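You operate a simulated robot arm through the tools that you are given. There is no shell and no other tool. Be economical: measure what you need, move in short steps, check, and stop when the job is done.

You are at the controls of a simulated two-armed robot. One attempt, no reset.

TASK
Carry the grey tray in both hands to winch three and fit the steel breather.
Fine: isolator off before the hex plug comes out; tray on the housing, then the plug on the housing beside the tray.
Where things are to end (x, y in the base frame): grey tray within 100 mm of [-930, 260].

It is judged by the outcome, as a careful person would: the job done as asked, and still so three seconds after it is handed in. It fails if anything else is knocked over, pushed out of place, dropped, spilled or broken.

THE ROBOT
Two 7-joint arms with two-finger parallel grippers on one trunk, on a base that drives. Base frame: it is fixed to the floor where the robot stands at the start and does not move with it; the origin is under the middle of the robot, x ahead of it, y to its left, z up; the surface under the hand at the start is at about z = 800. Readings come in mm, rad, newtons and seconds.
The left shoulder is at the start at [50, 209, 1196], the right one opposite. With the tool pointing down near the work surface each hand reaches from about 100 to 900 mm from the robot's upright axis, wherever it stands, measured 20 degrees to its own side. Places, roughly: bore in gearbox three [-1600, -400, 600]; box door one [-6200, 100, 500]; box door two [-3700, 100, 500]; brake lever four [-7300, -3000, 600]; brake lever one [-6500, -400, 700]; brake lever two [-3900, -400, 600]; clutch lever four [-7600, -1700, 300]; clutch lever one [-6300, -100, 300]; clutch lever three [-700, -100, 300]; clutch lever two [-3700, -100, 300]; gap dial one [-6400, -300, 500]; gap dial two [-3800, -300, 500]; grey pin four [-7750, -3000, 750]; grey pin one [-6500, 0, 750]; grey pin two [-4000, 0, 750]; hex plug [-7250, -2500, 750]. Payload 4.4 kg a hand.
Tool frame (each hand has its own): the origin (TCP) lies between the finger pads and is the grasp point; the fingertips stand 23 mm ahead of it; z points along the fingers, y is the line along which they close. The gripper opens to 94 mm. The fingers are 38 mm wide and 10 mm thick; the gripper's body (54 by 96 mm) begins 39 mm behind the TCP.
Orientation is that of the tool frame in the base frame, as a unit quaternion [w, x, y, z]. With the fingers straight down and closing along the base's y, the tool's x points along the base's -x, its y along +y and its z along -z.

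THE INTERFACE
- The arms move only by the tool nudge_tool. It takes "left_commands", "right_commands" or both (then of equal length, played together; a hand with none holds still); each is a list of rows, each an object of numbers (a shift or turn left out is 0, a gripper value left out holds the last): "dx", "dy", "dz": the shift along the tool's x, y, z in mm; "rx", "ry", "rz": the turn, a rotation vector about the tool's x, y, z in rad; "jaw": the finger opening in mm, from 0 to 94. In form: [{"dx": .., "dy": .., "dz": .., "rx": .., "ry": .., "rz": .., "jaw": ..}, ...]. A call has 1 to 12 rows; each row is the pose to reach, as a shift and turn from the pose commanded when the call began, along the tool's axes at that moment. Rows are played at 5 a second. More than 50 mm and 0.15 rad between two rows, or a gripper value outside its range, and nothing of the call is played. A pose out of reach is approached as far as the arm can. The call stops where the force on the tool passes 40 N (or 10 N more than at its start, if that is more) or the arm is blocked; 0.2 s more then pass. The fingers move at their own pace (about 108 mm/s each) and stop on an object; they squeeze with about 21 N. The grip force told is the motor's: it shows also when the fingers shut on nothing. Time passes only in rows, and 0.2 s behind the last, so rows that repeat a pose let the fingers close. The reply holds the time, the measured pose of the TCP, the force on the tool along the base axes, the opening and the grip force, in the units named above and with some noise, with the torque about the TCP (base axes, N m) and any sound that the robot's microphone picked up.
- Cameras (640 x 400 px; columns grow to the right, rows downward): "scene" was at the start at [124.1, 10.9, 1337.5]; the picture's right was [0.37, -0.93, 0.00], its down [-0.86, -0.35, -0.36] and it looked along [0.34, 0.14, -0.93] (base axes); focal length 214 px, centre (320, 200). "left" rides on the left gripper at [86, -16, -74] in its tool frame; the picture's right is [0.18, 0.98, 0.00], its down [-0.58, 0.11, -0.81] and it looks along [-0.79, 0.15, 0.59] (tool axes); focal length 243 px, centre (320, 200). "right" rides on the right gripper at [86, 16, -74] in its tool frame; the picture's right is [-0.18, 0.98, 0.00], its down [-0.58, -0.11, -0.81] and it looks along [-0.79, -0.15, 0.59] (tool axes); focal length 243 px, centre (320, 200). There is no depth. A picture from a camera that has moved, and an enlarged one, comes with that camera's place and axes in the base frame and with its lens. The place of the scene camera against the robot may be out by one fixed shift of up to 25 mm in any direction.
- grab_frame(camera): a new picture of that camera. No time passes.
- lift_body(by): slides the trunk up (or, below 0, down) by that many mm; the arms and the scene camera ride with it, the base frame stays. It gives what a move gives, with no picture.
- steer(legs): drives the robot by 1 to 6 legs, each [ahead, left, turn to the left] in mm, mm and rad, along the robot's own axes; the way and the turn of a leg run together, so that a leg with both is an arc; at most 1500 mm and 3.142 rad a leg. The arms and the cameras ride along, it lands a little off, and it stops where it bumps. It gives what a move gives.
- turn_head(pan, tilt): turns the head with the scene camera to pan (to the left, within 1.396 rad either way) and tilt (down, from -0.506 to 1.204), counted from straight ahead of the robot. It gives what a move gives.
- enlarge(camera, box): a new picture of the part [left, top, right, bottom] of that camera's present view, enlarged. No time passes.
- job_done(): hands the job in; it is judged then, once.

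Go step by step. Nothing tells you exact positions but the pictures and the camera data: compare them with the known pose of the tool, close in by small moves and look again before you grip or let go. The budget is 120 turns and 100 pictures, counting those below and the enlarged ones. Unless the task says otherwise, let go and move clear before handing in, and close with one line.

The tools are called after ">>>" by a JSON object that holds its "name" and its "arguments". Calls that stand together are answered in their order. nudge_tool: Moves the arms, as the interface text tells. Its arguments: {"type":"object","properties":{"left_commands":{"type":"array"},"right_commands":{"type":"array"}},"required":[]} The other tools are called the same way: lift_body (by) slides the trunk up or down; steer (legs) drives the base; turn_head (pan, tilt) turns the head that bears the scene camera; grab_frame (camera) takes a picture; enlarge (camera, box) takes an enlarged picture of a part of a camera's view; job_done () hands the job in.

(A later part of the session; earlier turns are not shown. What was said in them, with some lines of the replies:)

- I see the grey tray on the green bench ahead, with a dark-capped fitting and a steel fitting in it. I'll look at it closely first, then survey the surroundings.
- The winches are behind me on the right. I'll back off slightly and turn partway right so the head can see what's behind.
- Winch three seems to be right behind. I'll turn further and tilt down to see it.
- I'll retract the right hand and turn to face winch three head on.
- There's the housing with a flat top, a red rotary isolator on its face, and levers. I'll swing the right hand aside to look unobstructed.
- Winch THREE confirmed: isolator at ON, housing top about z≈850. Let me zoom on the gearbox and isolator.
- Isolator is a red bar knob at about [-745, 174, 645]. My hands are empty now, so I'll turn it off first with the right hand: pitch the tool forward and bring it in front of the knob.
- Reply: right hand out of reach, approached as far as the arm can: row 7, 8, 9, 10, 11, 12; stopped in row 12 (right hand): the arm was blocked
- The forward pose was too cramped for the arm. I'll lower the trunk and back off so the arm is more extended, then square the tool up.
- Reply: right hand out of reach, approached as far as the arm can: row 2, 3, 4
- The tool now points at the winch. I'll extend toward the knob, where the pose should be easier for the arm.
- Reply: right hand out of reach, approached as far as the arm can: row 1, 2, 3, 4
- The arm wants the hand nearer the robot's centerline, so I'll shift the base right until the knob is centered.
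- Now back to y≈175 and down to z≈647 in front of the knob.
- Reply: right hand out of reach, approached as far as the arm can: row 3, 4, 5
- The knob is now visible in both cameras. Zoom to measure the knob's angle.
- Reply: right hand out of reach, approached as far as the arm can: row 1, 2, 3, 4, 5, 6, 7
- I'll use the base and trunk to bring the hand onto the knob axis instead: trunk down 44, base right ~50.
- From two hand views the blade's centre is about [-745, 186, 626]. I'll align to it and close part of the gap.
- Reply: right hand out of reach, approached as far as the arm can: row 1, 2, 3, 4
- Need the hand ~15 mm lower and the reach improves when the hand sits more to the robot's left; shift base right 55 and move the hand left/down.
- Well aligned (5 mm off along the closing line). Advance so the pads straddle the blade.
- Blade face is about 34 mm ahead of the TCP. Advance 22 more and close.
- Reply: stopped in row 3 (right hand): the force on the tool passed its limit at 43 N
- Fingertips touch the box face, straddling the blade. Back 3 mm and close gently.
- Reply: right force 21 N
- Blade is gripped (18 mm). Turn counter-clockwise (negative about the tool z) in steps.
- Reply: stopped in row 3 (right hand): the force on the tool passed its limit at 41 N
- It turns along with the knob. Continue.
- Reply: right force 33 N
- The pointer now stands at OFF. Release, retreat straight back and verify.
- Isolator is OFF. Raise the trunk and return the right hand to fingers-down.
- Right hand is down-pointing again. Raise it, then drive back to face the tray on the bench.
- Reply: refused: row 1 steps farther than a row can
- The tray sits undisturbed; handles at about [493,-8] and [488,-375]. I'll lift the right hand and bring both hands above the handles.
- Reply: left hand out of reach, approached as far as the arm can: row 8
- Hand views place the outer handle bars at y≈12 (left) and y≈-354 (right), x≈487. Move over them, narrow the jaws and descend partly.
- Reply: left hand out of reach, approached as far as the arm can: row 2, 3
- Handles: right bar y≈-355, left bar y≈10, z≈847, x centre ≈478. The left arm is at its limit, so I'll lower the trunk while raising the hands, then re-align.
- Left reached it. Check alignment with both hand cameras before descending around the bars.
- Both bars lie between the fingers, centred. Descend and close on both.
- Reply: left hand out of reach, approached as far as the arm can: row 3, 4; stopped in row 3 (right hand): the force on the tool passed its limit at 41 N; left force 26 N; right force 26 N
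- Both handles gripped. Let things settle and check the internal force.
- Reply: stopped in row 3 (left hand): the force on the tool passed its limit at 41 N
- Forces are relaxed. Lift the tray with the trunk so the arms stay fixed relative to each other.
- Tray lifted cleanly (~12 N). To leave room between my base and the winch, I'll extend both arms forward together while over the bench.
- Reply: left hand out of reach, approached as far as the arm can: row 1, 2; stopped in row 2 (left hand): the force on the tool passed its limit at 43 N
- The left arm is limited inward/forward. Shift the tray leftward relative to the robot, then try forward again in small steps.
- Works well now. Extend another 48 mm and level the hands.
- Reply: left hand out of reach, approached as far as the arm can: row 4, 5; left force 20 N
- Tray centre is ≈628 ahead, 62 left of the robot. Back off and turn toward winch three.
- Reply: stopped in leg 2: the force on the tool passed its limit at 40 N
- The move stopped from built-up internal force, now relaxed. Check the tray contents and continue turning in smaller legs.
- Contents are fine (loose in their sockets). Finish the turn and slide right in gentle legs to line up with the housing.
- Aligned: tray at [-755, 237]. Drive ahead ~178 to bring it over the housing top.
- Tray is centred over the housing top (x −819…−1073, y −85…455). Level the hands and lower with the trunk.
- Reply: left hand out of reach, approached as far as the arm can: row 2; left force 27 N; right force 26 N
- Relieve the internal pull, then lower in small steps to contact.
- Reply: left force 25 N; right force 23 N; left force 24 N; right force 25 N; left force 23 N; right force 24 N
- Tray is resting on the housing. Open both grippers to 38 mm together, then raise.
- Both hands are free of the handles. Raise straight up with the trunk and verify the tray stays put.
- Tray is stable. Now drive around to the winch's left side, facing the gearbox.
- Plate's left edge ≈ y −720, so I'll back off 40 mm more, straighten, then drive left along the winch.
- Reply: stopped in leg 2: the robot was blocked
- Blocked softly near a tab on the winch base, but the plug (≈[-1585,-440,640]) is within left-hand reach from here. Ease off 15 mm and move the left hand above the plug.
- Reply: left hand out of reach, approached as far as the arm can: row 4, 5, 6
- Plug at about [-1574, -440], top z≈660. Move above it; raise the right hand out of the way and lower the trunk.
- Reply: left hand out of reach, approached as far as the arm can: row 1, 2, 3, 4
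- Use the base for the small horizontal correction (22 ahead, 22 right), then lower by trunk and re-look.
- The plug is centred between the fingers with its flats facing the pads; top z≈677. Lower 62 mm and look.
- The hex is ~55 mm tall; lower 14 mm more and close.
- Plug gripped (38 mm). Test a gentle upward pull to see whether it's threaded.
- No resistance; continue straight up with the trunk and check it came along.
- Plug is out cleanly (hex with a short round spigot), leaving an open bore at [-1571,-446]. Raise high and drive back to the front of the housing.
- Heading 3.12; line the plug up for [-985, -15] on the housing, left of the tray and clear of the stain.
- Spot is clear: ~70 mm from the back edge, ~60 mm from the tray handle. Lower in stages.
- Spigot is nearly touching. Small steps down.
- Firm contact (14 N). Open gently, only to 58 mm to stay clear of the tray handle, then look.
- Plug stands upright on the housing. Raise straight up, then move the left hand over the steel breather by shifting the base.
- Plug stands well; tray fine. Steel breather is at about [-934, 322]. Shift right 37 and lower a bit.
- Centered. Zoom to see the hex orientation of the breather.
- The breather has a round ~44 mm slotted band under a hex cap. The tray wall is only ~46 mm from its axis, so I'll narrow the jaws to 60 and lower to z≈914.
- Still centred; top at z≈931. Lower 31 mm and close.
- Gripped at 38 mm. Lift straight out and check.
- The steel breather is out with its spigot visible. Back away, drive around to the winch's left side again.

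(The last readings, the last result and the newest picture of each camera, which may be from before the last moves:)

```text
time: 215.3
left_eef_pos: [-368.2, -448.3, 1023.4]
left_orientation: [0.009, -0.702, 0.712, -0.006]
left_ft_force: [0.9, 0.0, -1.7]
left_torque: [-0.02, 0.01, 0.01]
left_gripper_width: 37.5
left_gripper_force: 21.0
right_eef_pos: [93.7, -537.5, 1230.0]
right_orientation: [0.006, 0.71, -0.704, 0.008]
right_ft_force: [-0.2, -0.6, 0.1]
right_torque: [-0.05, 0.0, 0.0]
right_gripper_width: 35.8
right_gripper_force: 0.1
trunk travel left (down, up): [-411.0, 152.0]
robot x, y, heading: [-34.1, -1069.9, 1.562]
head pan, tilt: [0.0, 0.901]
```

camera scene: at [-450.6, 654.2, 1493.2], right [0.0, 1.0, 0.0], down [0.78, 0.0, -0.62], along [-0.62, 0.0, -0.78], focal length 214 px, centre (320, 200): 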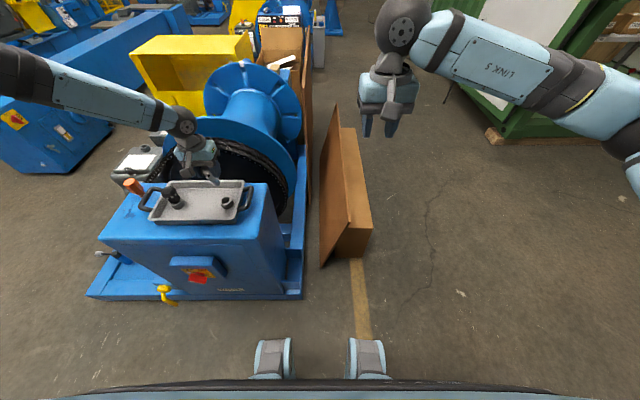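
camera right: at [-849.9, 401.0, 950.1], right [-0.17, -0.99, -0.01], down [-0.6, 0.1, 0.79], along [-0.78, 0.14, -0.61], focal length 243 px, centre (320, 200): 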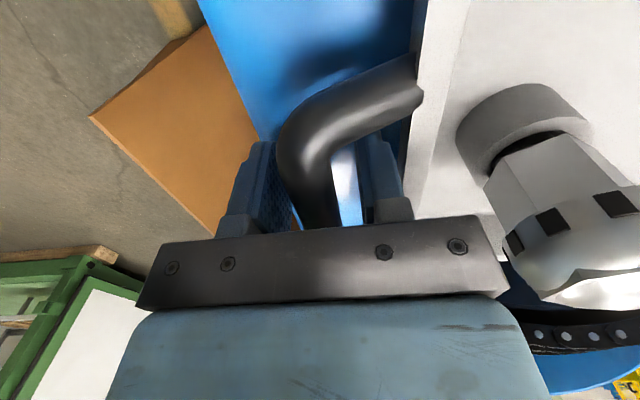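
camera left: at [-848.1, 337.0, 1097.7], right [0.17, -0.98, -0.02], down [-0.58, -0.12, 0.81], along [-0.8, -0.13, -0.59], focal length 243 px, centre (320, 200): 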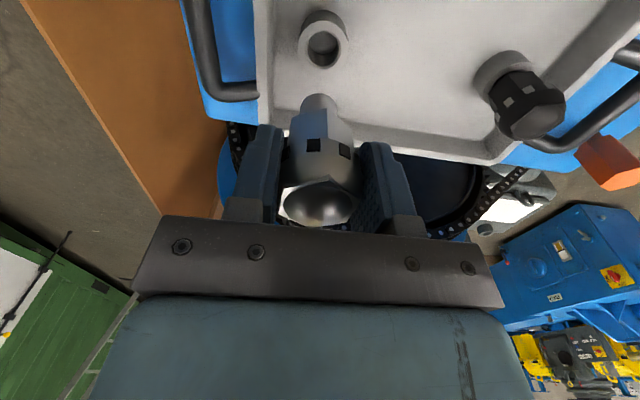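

>>> {"name": "steer", "arguments": {"legs": [[-15, 0, 0], [0, 1190, 0]]}}

>>> {"name": "grab_frame", "arguments": {"camera": "left"}}

```text
time: 226.4
left_eef_pos: [-1568.2, -461.9, 1023.4]
left_orientation: [0.008, -0.706, 0.708, -0.006]
left_ft_force: [0.7, 0.1, -0.7]
left_torque: [0.02, 0.01, -0.01]
left_gripper_width: 37.4
left_gripper_force: 20.8
right_eef_pos: [-1104.2, -547.9, 1228.6]
right_orientation: [0.007, 0.714, -0.7, 0.009]
right_ft_force: [0.4, -0.2, -0.3]
right_torque: [0.05, 0.02, 0.01]
right_gripper_width: 36.2
right_gripper_force: 0.1
trunk travel left (down, up): [-411.0, 152.0]
robot x, y, heading: [-1230.1, -1081.9, 1.571]
head pan, tilt: [0.0, 0.901]
```

```text
19 pictures are left
camera left: at [-1553.3, -549.3, 1097.9], right [-0.98, -0.18, -0.02], down [-0.12, 0.58, 0.81], along [-0.13, 0.8, -0.59], focal length 243 px, centre (320, 200)
```

left: 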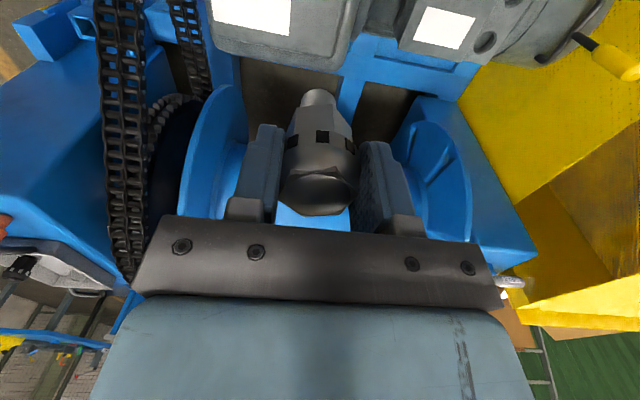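

Fine-position with the base (slight overshoot ahead), then lower toward the bore.

>>> {"name": "steer", "arguments": {"legs": [[18, 3, -0.01]]}}

>>> {"name": "lift_body", "arguments": {"by": -290}}

>>> {"name": "grab_frame", "arguments": {"camera": "left"}}

```text
time: 227.1
left_eef_pos: [-1564.6, -442.4, 1025.4]
left_orientation: [0.008, -0.701, 0.713, -0.006]
left_ft_force: [0.0, -0.6, -0.6]
left_torque: [0.0, 0.0, -0.03]
left_gripper_width: 37.3
left_gripper_force: 21.0
right_eef_pos: [-1102.1, -535.0, 1231.4]
right_orientation: [0.006, 0.71, -0.704, 0.007]
right_ft_force: [-0.6, 0.1, 0.0]
right_torque: [0.01, 0.02, -0.02]
right_gripper_width: 35.9
right_gripper_force: 0.0
trunk travel left (down, up): [-411.0, 152.0]
robot x, y, heading: [-1227.4, -1064.1, 1.561]
head pan, tilt: [0.0, 0.901]
```

```text
time: 230.1
left_eef_pos: [-1563.1, -439.9, 733.8]
left_orientation: [0.008, -0.701, 0.713, -0.006]
left_ft_force: [0.6, -0.5, -1.3]
left_torque: [0.02, 0.04, -0.01]
left_gripper_width: 37.5
left_gripper_force: 21.0
right_eef_pos: [-1102.9, -533.0, 940.9]
right_orientation: [0.007, 0.711, -0.703, 0.007]
right_ft_force: [0.3, 0.7, -0.4]
right_torque: [0.05, -0.04, 0.03]
right_gripper_width: 35.9
right_gripper_force: 0.0
trunk travel left (down, up): [-121.0, 442.0]
robot x, y, heading: [-1224.1, -1066.3, 1.563]
head pan, tilt: [0.0, 0.901]
```

```text
18 pictures are left
camera left: at [-1551.0, -529.0, 808.2], right [-0.99, -0.17, -0.02], down [-0.12, 0.58, 0.81], along [-0.12, 0.8, -0.59], focal length 243 px, centre (320, 200)
```

left: 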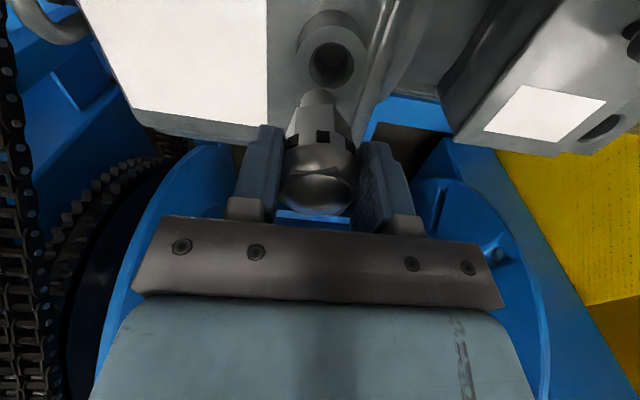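

Bore visible just ahead. Shift the hand by (−8, −6) to the axis found when pulling the plug, then check enlarged.

>>> {"name": "nudge_tool", "arguments": {"left_commands": [{"dy": 4, "dx": 3}, {"dy": 8, "dx": 6}, {"dy": 8, "dx": 6}]}}

>>> {"name": "enlarge", "arguments": {"camera": "left", "box": [240, 20, 400, 120]}}

```text
time: 230.9
left_eef_pos: [-1573.0, -446.9, 734.4]
left_orientation: [0.008, -0.701, 0.713, -0.006]
left_ft_force: [-1.0, -0.4, -1.2]
left_torque: [-0.05, 0.02, 0.0]
left_gripper_width: 37.2
left_gripper_force: 21.3
right_eef_pos: [-1103.2, -531.8, 940.7]
right_orientation: [0.008, 0.71, -0.704, 0.007]
right_ft_force: [0.1, 0.3, 0.2]
right_torque: [-0.04, 0.0, -0.02]
right_gripper_width: 36.6
right_gripper_force: 0.2
trunk travel left (down, up): [-121.0, 442.0]
robot x, y, heading: [-1228.4, -1063.2, 1.56]
head pan, tilt: [0.0, 0.901]
```

```text
4.00 times, centred on (320, 70) of left
camera zoom: at [-1558.7, -534.3, 807.9], right [-0.99, -0.17, -0.02], down [-0.12, 0.58, 0.81], along [-0.12, 0.8, -0.59], focal length 970 px, centre (320, 720)
```

zoom: 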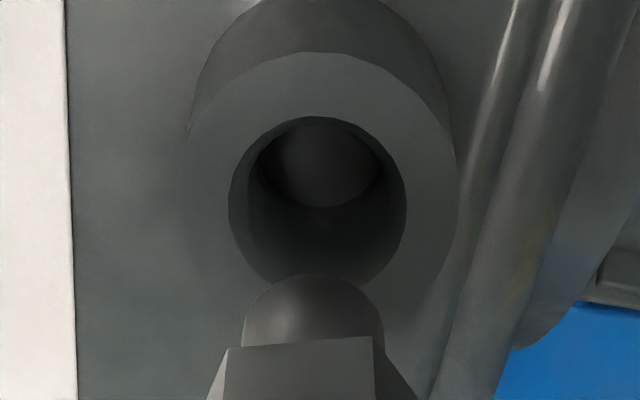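

Lateral alignment is within ~1 mm and the bore has clearance. Lower to just above the bore and look again.

>>> {"name": "lift_body", "arguments": {"by": -36}}

>>> {"name": "enlarge", "arguments": {"camera": "left", "box": [240, 40, 400, 140]}}

>>> {"name": "enlarge", "arguments": {"camera": "scene", "box": [150, 150, 310, 250]}}

```text
time: 231.7
left_eef_pos: [-1571.1, -445.5, 700.0]
left_orientation: [0.009, -0.701, 0.713, -0.004]
left_ft_force: [-1.3, 2.1, 12.5]
left_torque: [0.35, 0.05, -0.01]
left_gripper_width: 37.1
left_gripper_force: 21.3
right_eef_pos: [-1102.7, -533.7, 904.0]
right_orientation: [0.006, 0.71, -0.704, 0.007]
right_ft_force: [0.2, 0.5, 0.1]
right_torque: [0.0, -0.01, -0.01]
right_gripper_width: 35.8
right_gripper_force: 0.0
trunk travel left (down, up): [-85.0, 478.0]
robot x, y, heading: [-1227.0, -1064.2, 1.558]
head pan, tilt: [0.0, 0.901]
```

```text
4.00 times, centred on (320, 90) of left
camera zoom: at [-1558.2, -534.2, 773.5], right [-0.99, -0.17, -0.02], down [-0.12, 0.58, 0.81], along [-0.12, 0.8, -0.59], focal length 970 px, centre (320, 640)
```

zoom: 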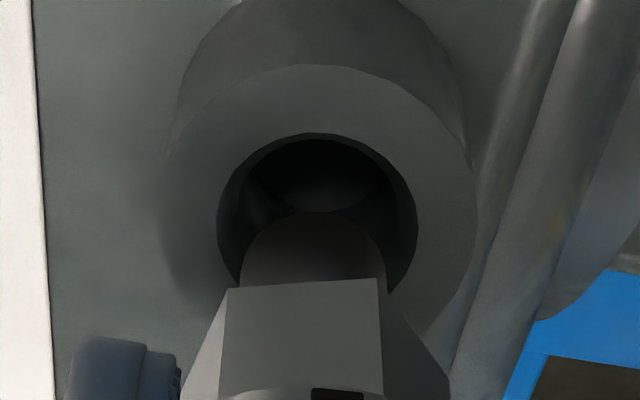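

```text
4.00 times, centred on (230, 200) of scene
camera zoom: at [-1220.3, -932.1, 1167.6], right [1.0, -0.01, 0.0], down [-0.01, -0.78, -0.62], along [0.01, 0.62, -0.78], focal length 858 px, centre (680, 200)
```

zoom: 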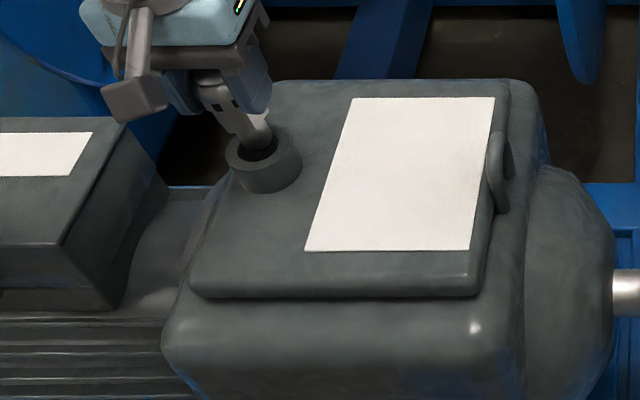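

Spigot is touching the far (+y) rim, per torque and image: it sits ~4 mm too far in +y. Raise 12, pull back 4 mm, lower again.

>>> {"name": "lift_body", "arguments": {"by": 14}}

>>> {"name": "nudge_tool", "arguments": {"left_commands": [{"dx": 2}, {"dx": 4}, {"dx": 4}]}}

>>> {"name": "lift_body", "arguments": {"by": -12}}

>>> {"name": "enlarge", "arguments": {"camera": "left", "box": [240, 40, 400, 140]}}

```text
time: 232.3
left_eef_pos: [-1571.7, -446.7, 710.4]
left_orientation: [0.007, -0.702, 0.712, -0.007]
left_ft_force: [0.3, 0.1, -0.7]
left_torque: [-0.02, 0.02, 0.01]
left_gripper_width: 37.3
left_gripper_force: 21.4
right_eef_pos: [-1103.1, -531.0, 917.1]
right_orientation: [0.008, 0.71, -0.704, 0.008]
right_ft_force: [-0.3, 0.7, 0.0]
right_torque: [0.0, -0.04, -0.01]
right_gripper_width: 36.1
right_gripper_force: 0.2
trunk travel left (down, up): [-99.0, 464.0]
robot x, y, heading: [-1231.6, -1066.0, 1.566]
head pan, tilt: [0.0, 0.901]
```

```text
time: 233.1
left_eef_pos: [-1571.5, -450.2, 710.3]
left_orientation: [0.008, -0.702, 0.712, -0.006]
left_ft_force: [-0.4, 0.2, -1.5]
left_torque: [-0.01, 0.02, -0.02]
left_gripper_width: 37.3
left_gripper_force: 21.0
right_eef_pos: [-1101.5, -532.3, 918.4]
right_orientation: [0.007, 0.71, -0.704, 0.007]
right_ft_force: [0.1, -0.4, -1.0]
right_torque: [0.0, 0.01, 0.03]
right_gripper_width: 35.9
right_gripper_force: 0.0
trunk travel left (down, up): [-99.0, 464.0]
robot x, y, heading: [-1226.8, -1063.7, 1.564]
head pan, tilt: [0.0, 0.901]
```

```text
time: 233.7
left_eef_pos: [-1571.3, -450.0, 699.8]
left_orientation: [0.007, -0.702, 0.712, -0.006]
left_ft_force: [0.1, 0.4, -1.2]
left_torque: [0.01, 0.01, -0.01]
left_gripper_width: 37.4
left_gripper_force: 20.9
right_eef_pos: [-1103.8, -531.9, 906.1]
right_orientation: [0.006, 0.71, -0.704, 0.007]
right_ft_force: [0.2, -0.5, -1.0]
right_torque: [0.02, 0.01, 0.03]
right_gripper_width: 36.2
right_gripper_force: 0.0
trunk travel left (down, up): [-87.0, 476.0]
robot x, y, heading: [-1228.9, -1065.1, 1.566]
head pan, tilt: [0.0, 0.901]
```

```text
4.00 times, centred on (320, 90) of left
camera zoom: at [-1558.7, -537.7, 773.9], right [-0.99, -0.17, -0.02], down [-0.12, 0.58, 0.81], along [-0.12, 0.8, -0.59], focal length 970 px, centre (320, 640)
```

zoom: 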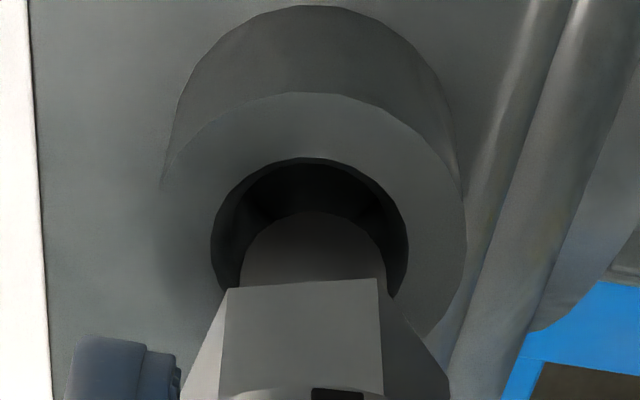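

No contact now at the same height; the gap on the near side is still larger, so pull back 3 mm more and shift ~0.5 mm, then lower.

>>> {"name": "nudge_tool", "arguments": {"left_commands": [{"dx": 2}, {"dx": 3}, {"dx": 3}]}}

>>> {"name": "lift_body", "arguments": {"by": -8}}

>>> {"name": "lift_body", "arguments": {"by": -10}}

>>> {"name": "enlarge", "arguments": {"camera": "left", "box": [240, 40, 400, 140]}}

```text
time: 234.5
left_eef_pos: [-1570.2, -452.6, 699.5]
left_orientation: [0.007, -0.701, 0.713, -0.006]
left_ft_force: [-0.3, 0.8, -1.6]
left_torque: [-0.03, 0.02, -0.02]
left_gripper_width: 37.3
left_gripper_force: 21.1
right_eef_pos: [-1102.9, -531.5, 906.8]
right_orientation: [0.007, 0.71, -0.704, 0.006]
right_ft_force: [-1.5, -0.4, 0.7]
right_torque: [0.02, -0.02, -0.01]
right_gripper_width: 35.8
right_gripper_force: 0.1
trunk travel left (down, up): [-87.0, 476.0]
robot x, y, heading: [-1225.7, -1064.7, 1.565]
head pan, tilt: [0.0, 0.901]
```

```text
time: 235.1
left_eef_pos: [-1570.3, -452.9, 692.1]
left_orientation: [0.008, -0.702, 0.712, -0.006]
left_ft_force: [-0.6, -0.2, -1.1]
left_torque: [0.06, -0.02, 0.03]
left_gripper_width: 37.3
left_gripper_force: 21.0
right_eef_pos: [-1102.5, -532.0, 897.6]
right_orientation: [0.007, 0.71, -0.704, 0.008]
right_ft_force: [-0.3, 0.7, 0.2]
right_torque: [0.01, 0.01, -0.01]
right_gripper_width: 35.9
right_gripper_force: 0.1
trunk travel left (down, up): [-79.0, 484.0]
robot x, y, heading: [-1228.7, -1063.0, 1.563]
head pan, tilt: [0.0, 0.901]
```

```text
time: 235.6
left_eef_pos: [-1570.9, -452.0, 681.2]
left_orientation: [0.008, -0.701, 0.713, -0.006]
left_ft_force: [0.2, 0.4, -0.7]
left_torque: [-0.01, 0.0, 0.0]
left_gripper_width: 37.2
left_gripper_force: 20.9
right_eef_pos: [-1101.8, -532.6, 888.3]
right_orientation: [0.007, 0.71, -0.704, 0.007]
right_ft_force: [0.7, 0.1, 0.2]
right_torque: [-0.01, 0.01, 0.0]
right_gripper_width: 36.1
right_gripper_force: 0.2
trunk travel left (down, up): [-69.0, 494.0]
robot x, y, heading: [-1226.0, -1062.4, 1.564]
head pan, tilt: [0.0, 0.901]
```

```text
4.00 times, centred on (320, 90) of left
camera zoom: at [-1558.4, -540.6, 756.1], right [-0.99, -0.17, -0.02], down [-0.12, 0.58, 0.81], along [-0.12, 0.8, -0.59], focal length 970 px, centre (320, 640)
```

zoom: 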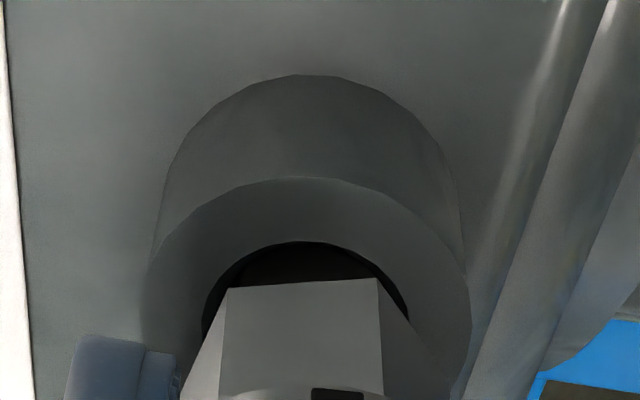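

The spigot has entered the bore. Nudge 1 mm sideways and keep lowering.

>>> {"name": "nudge_tool", "arguments": {"left_commands": [{"dy": -1}, {"dy": -1}]}}

>>> {"name": "lift_body", "arguments": {"by": -10}}

>>> {"name": "lift_body", "arguments": {"by": -8}}

>>> {"name": "lift_body", "arguments": {"by": -6}}

```text
time: 236.2
left_eef_pos: [-1570.7, -451.5, 680.7]
left_orientation: [0.007, -0.702, 0.713, -0.005]
left_ft_force: [0.9, 0.6, -0.7]
left_torque: [0.0, -0.03, 0.01]
left_gripper_width: 37.5
left_gripper_force: 21.2
right_eef_pos: [-1102.6, -532.2, 887.3]
right_orientation: [0.007, 0.71, -0.704, 0.007]
right_ft_force: [0.4, -0.1, 0.4]
right_torque: [-0.02, 0.0, -0.02]
right_gripper_width: 36.0
right_gripper_force: 0.1
trunk travel left (down, up): [-69.0, 494.0]
robot x, y, heading: [-1226.4, -1066.1, 1.56]
head pan, tilt: [0.0, 0.901]
```

```text
time: 236.8
left_eef_pos: [-1570.8, -453.0, 671.6]
left_orientation: [0.008, -0.701, 0.713, -0.006]
left_ft_force: [0.1, 0.0, -1.4]
left_torque: [-0.03, -0.01, 0.02]
left_gripper_width: 37.3
left_gripper_force: 21.0
right_eef_pos: [-1103.7, -532.0, 879.5]
right_orientation: [0.007, 0.71, -0.704, 0.007]
right_ft_force: [0.6, 0.1, 0.5]
right_torque: [0.01, -0.01, 0.01]
right_gripper_width: 36.0
right_gripper_force: 0.1
trunk travel left (down, up): [-59.0, 504.0]
robot x, y, heading: [-1224.1, -1064.4, 1.56]
head pan, tilt: [0.0, 0.901]
```

```text
time: 237.4
left_eef_pos: [-1569.6, -452.1, 666.8]
left_orientation: [0.01, -0.702, 0.712, -0.004]
left_ft_force: [-2.3, 0.4, 19.2]
left_torque: [0.06, 0.33, 0.01]
left_gripper_width: 37.5
left_gripper_force: 21.1
right_eef_pos: [-1102.7, -534.3, 870.2]
right_orientation: [0.006, 0.71, -0.704, 0.006]
right_ft_force: [-0.5, -0.5, 0.0]
right_torque: [0.01, 0.03, -0.01]
right_gripper_width: 36.2
right_gripper_force: 0.0
trunk travel left (down, up): [-51.0, 512.0]
robot x, y, heading: [-1227.9, -1063.4, 1.563]
head pan, tilt: [0.0, 0.901]
```

```text
time: 237.9
left_eef_pos: [-1568.9, -452.6, 656.6]
left_orientation: [0.007, -0.701, 0.713, -0.006]
left_ft_force: [3.4, 2.8, 4.1]
left_torque: [0.16, -0.13, -0.01]
left_gripper_width: 37.6
left_gripper_force: 20.8
right_eef_pos: [-1100.6, -532.0, 863.5]
right_orientation: [0.006, 0.71, -0.704, 0.007]
right_ft_force: [-0.3, -0.3, -0.4]
right_torque: [-0.01, 0.03, 0.0]
right_gripper_width: 36.1
right_gripper_force: 0.1
trunk travel left (down, up): [-45.0, 518.0]
robot x, y, heading: [-1225.8, -1062.8, 1.562]
head pan, tilt: [0.0, 0.901]
```

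There was a brief catch then it dropped further. Look closely.

>>> {"name": "grab_frame", "arguments": {"camera": "left"}}

>>> {"name": "enlarge", "arguments": {"camera": "scene", "box": [150, 140, 310, 240]}}

```text
12 pictures are left
camera left: at [-1557.1, -541.4, 731.0], right [-0.99, -0.17, -0.02], down [-0.12, 0.58, 0.81], along [-0.12, 0.8, -0.59], focal length 243 px, centre (320, 200)
```

left: 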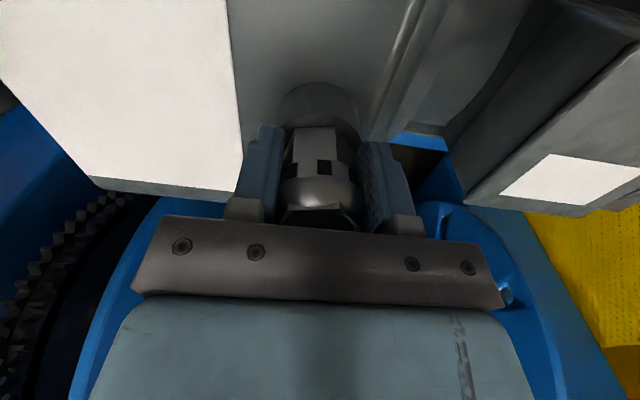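

```text
4.00 times, centred on (230, 190) of scene
camera zoom: at [-1220.4, -931.5, 1126.9], right [1.0, -0.01, 0.0], down [-0.01, -0.78, -0.62], along [0.01, 0.62, -0.78], focal length 858 px, centre (680, 240)
```

zoom: 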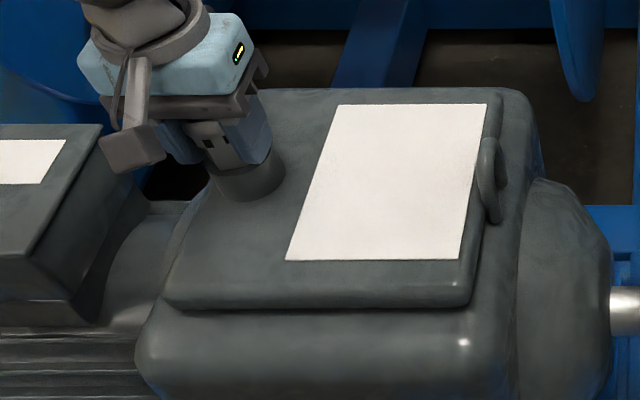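

It's nearly seated. Lower a few mm more to confirm a firm stop.

>>> {"name": "lift_body", "arguments": {"by": -4}}

>>> {"name": "lift_body", "arguments": {"by": -3}}

```text
time: 238.5
left_eef_pos: [-1569.9, -452.8, 654.1]
left_orientation: [0.008, -0.702, 0.712, -0.006]
left_ft_force: [1.4, -0.4, 9.0]
left_torque: [0.01, 0.04, 0.01]
left_gripper_width: 37.4
left_gripper_force: 20.9
right_eef_pos: [-1103.2, -533.0, 860.2]
right_orientation: [0.008, 0.71, -0.704, 0.008]
right_ft_force: [0.0, 0.8, 0.6]
right_torque: [-0.02, 0.01, -0.02]
right_gripper_width: 36.0
right_gripper_force: 0.0
trunk travel left (down, up): [-41.0, 522.0]
robot x, y, heading: [-1228.2, -1061.7, 1.561]
head pan, tilt: [0.0, 0.901]
```

```text
time: 239.0
left_eef_pos: [-1569.6, -451.8, 652.3]
left_orientation: [0.008, -0.701, 0.713, -0.005]
left_ft_force: [-0.8, 0.6, 9.4]
left_torque: [0.11, 0.03, 0.01]
left_gripper_width: 37.3
left_gripper_force: 21.0
right_eef_pos: [-1102.2, -532.7, 857.0]
right_orientation: [0.006, 0.711, -0.704, 0.007]
right_ft_force: [0.5, 0.8, 0.1]
right_torque: [0.02, 0.03, -0.02]
right_gripper_width: 36.1
right_gripper_force: 0.0
trunk travel left (down, up): [-38.0, 525.0]
robot x, y, heading: [-1228.9, -1067.5, 1.558]
head pan, tilt: [0.0, 0.901]
```

Steady resistance – it appears seated. Open gently and inspect.

>>> {"name": "nudge_tool", "arguments": {"left_commands": [{"jaw": 44}, {"jaw": 55}, {"jaw": 75}, {"jaw": 75}]}}

>>> {"name": "lift_body", "arguments": {"by": 100}}

>>> {"name": "enlarge", "arguments": {"camera": "left", "box": [240, 10, 400, 110]}}

>>> {"name": "enlarge", "arguments": {"camera": "scene", "box": [170, 160, 290, 235]}}

```text
time: 240.0
left_eef_pos: [-1570.3, -453.3, 651.0]
left_orientation: [0.008, -0.702, 0.712, -0.006]
left_ft_force: [0.0, -0.3, -0.1]
left_torque: [0.03, 0.02, -0.02]
left_gripper_width: 75.2
left_gripper_force: 0.1
right_eef_pos: [-1103.0, -532.7, 857.1]
right_orientation: [0.007, 0.71, -0.704, 0.008]
right_ft_force: [-0.3, -0.1, 0.5]
right_torque: [0.0, -0.01, 0.04]
right_gripper_width: 36.4
right_gripper_force: 0.0
trunk travel left (down, up): [-38.0, 525.0]
robot x, y, heading: [-1228.5, -1065.6, 1.564]
head pan, tilt: [0.0, 0.901]
```

```text
time: 241.3
left_eef_pos: [-1570.1, -451.9, 749.9]
left_orientation: [0.008, -0.702, 0.712, -0.006]
left_ft_force: [-0.4, -0.4, 0.6]
left_torque: [0.0, 0.01, 0.01]
left_gripper_width: 75.1
left_gripper_force: 0.1
right_eef_pos: [-1103.0, -532.0, 956.4]
right_orientation: [0.006, 0.71, -0.704, 0.008]
right_ft_force: [0.4, -0.8, -0.1]
right_torque: [-0.03, 0.0, 0.01]
right_gripper_width: 35.6
right_gripper_force: 0.1
trunk travel left (down, up): [-138.0, 425.0]
robot x, y, heading: [-1224.4, -1061.8, 1.562]
head pan, tilt: [0.0, 0.901]
```

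```text
4.00 times, centred on (320, 60) of left
camera zoom: at [-1557.6, -540.7, 824.8], right [-0.99, -0.17, -0.02], down [-0.12, 0.58, 0.81], along [-0.12, 0.8, -0.59], focal length 970 px, centre (320, 760)
```

zoom: 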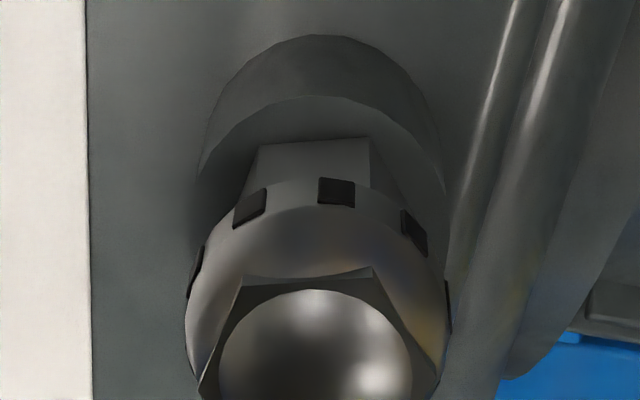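

```text
5.33 times, centred on (230, 198) of scene
camera zoom: at [-1220.9, -930.9, 1220.2], right [1.0, -0.01, 0.0], down [-0.01, -0.78, -0.62], along [0.01, 0.62, -0.78], focal length 1144 px, centre (800, 213)
```

zoom: 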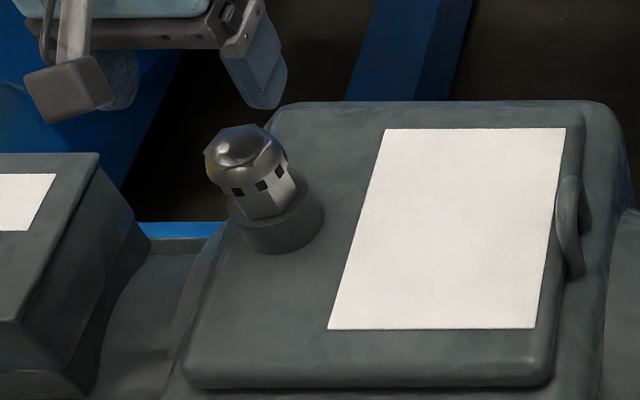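

The breather is seated on the boss, upright. Raise clear and take a last look at the tray and plug on the housing.

>>> {"name": "lift_body", "arguments": {"by": 200}}

>>> {"name": "turn_head", "arguments": {"pan": -0.3, "tilt": 0.6}}

>>> {"name": "grab_frame", "arguments": {"camera": "scene"}}

```text
time: 243.5
left_eef_pos: [-1569.2, -452.7, 949.4]
left_orientation: [0.008, -0.701, 0.713, -0.005]
left_ft_force: [-0.2, -0.4, -0.3]
left_torque: [0.0, -0.03, -0.02]
left_gripper_width: 75.1
left_gripper_force: 0.0
right_eef_pos: [-1102.6, -531.6, 1156.5]
right_orientation: [0.008, 0.71, -0.704, 0.008]
right_ft_force: [-0.4, 1.1, 0.2]
right_torque: [0.01, -0.02, 0.0]
right_gripper_width: 36.0
right_gripper_force: 0.0
trunk travel left (down, up): [-338.0, 225.0]
robot x, y, heading: [-1226.3, -1065.8, 1.563]
head pan, tilt: [0.0, 0.901]
```

```text
time: 244.3
left_eef_pos: [-1569.7, -452.5, 950.8]
left_orientation: [0.008, -0.702, 0.712, -0.006]
left_ft_force: [-0.9, -1.0, -0.2]
left_torque: [-0.01, 0.02, 0.01]
left_gripper_width: 75.0
left_gripper_force: 0.1
right_eef_pos: [-1102.4, -531.3, 1158.8]
right_orientation: [0.008, 0.71, -0.704, 0.007]
right_ft_force: [0.3, 0.3, -0.1]
right_torque: [0.03, -0.01, -0.04]
right_gripper_width: 35.8
right_gripper_force: 0.0
trunk travel left (down, up): [-338.0, 225.0]
robot x, y, heading: [-1226.2, -1064.5, 1.56]
head pan, tilt: [-0.3, 0.6]
```

```text
8 pictures are left
camera scene: at [-1194.7, -922.5, 1445.0], right [0.95, -0.3, 0.0], down [-0.17, -0.54, -0.82], along [0.25, 0.79, -0.57], focal length 214 px, centre (320, 200)
```

scene: 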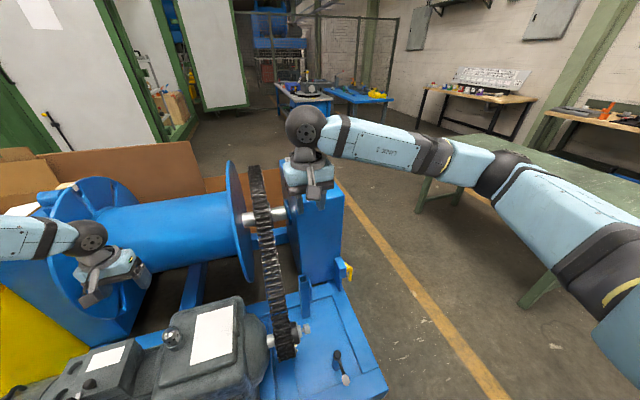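

The right hand hides the housing top; back the base away and look once more.

>>> {"name": "steer", "arguments": {"legs": [[-150, 0, 0], [0, -650, 0]]}}

>>> {"name": "turn_head", "arguments": {"pan": 0.3, "tilt": 0.5}}

>>> {"name": "grab_frame", "arguments": {"camera": "scene"}}

```text
time: 251.5
left_eef_pos: [-901.4, -613.3, 950.8]
left_orientation: [0.008, -0.698, 0.716, -0.006]
left_ft_force: [0.1, -0.3, 0.2]
left_torque: [0.0, 0.02, 0.04]
left_gripper_width: 75.1
left_gripper_force: 0.0
right_eef_pos: [-434.3, -697.4, 1156.7]
right_orientation: [-0.007, -0.706, 0.708, -0.008]
right_ft_force: [0.4, -0.3, 0.8]
right_torque: [0.0, 0.01, 0.0]
right_gripper_width: 36.0
right_gripper_force: 0.0
trunk travel left (down, up): [-338.0, 225.0]
robot x, y, heading: [-566.2, -1226.6, 1.545]
head pan, tilt: [-0.3, 0.6]
```

```text
time: 252.5
left_eef_pos: [-900.7, -613.2, 950.8]
left_orientation: [0.009, -0.697, 0.717, -0.005]
left_ft_force: [0.3, 0.3, 1.4]
left_torque: [0.02, 0.01, -0.04]
left_gripper_width: 75.1
left_gripper_force: 0.1
right_eef_pos: [-434.5, -698.4, 1156.1]
right_orientation: [-0.007, -0.706, 0.708, -0.007]
right_ft_force: [-0.2, -0.3, 0.3]
right_torque: [-0.04, 0.01, 0.01]
right_gripper_width: 35.6
right_gripper_force: 0.0
trunk travel left (down, up): [-338.0, 225.0]
robot x, y, heading: [-565.4, -1227.7, 1.544]
head pan, tilt: [0.3, 0.499]
```

```text
7 pictures are left
camera scene: at [-584.3, -1083.3, 1454.1], right [0.96, 0.27, 0.0], down [0.13, -0.46, -0.88], along [-0.24, 0.84, -0.48], focal length 214 px, centre (320, 200)
```

scene: 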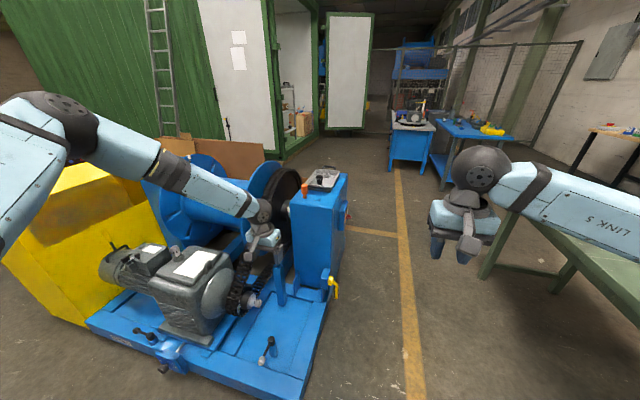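

Tray and plug stand on the housing. Zoom to confirm both plug and breather.

>>> {"name": "enlarge", "arguments": {"camera": "scene", "box": [110, 220, 270, 320]}}

>>> {"name": "enlarge", "arguments": {"camera": "scene", "box": [260, 150, 380, 225]}}

```text
4.00 times, centred on (190, 270) of scene
camera zoom: at [-584.3, -1083.3, 1454.1], right [0.96, 0.27, 0.0], down [0.13, -0.46, -0.88], along [-0.24, 0.84, -0.48], focal length 858 px, centre (840, -80)
```

zoom: 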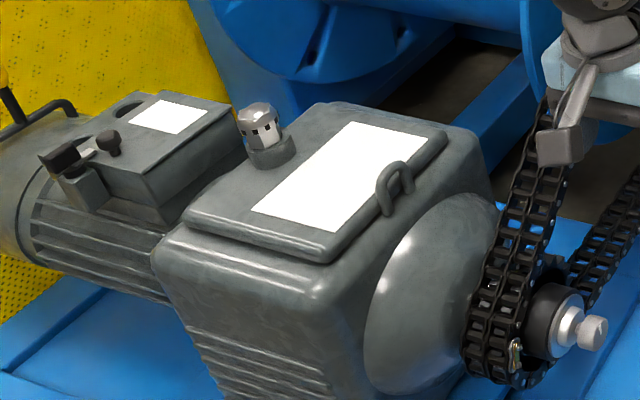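

```text
5.33 times, centred on (320, 188) of scene
camera zoom: at [-584.3, -1083.3, 1454.1], right [0.96, 0.27, 0.0], down [0.13, -0.46, -0.88], along [-0.24, 0.84, -0.48], focal length 1144 px, centre (320, 267)
```

zoom: 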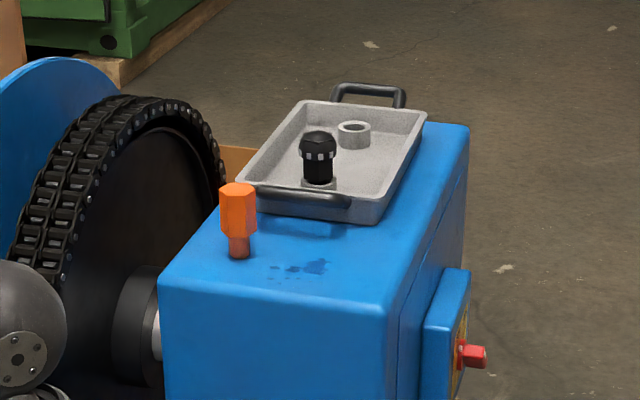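

The steel breather sits upright in gearbox three. The tray and hex plug stand side by side on the housing, the isolator is off, and both hands are clear, so I'm handing in.

>>> {"name": "job_done", "arguments": {}}

```text
The job is handed in.
```

The job is handed in: the steel breather is fitted in winch three's gearbox. The isolator was turned off before the hex plug came out. The grey tray is on the housing at about [-930, 235], with the plug standing beside it.
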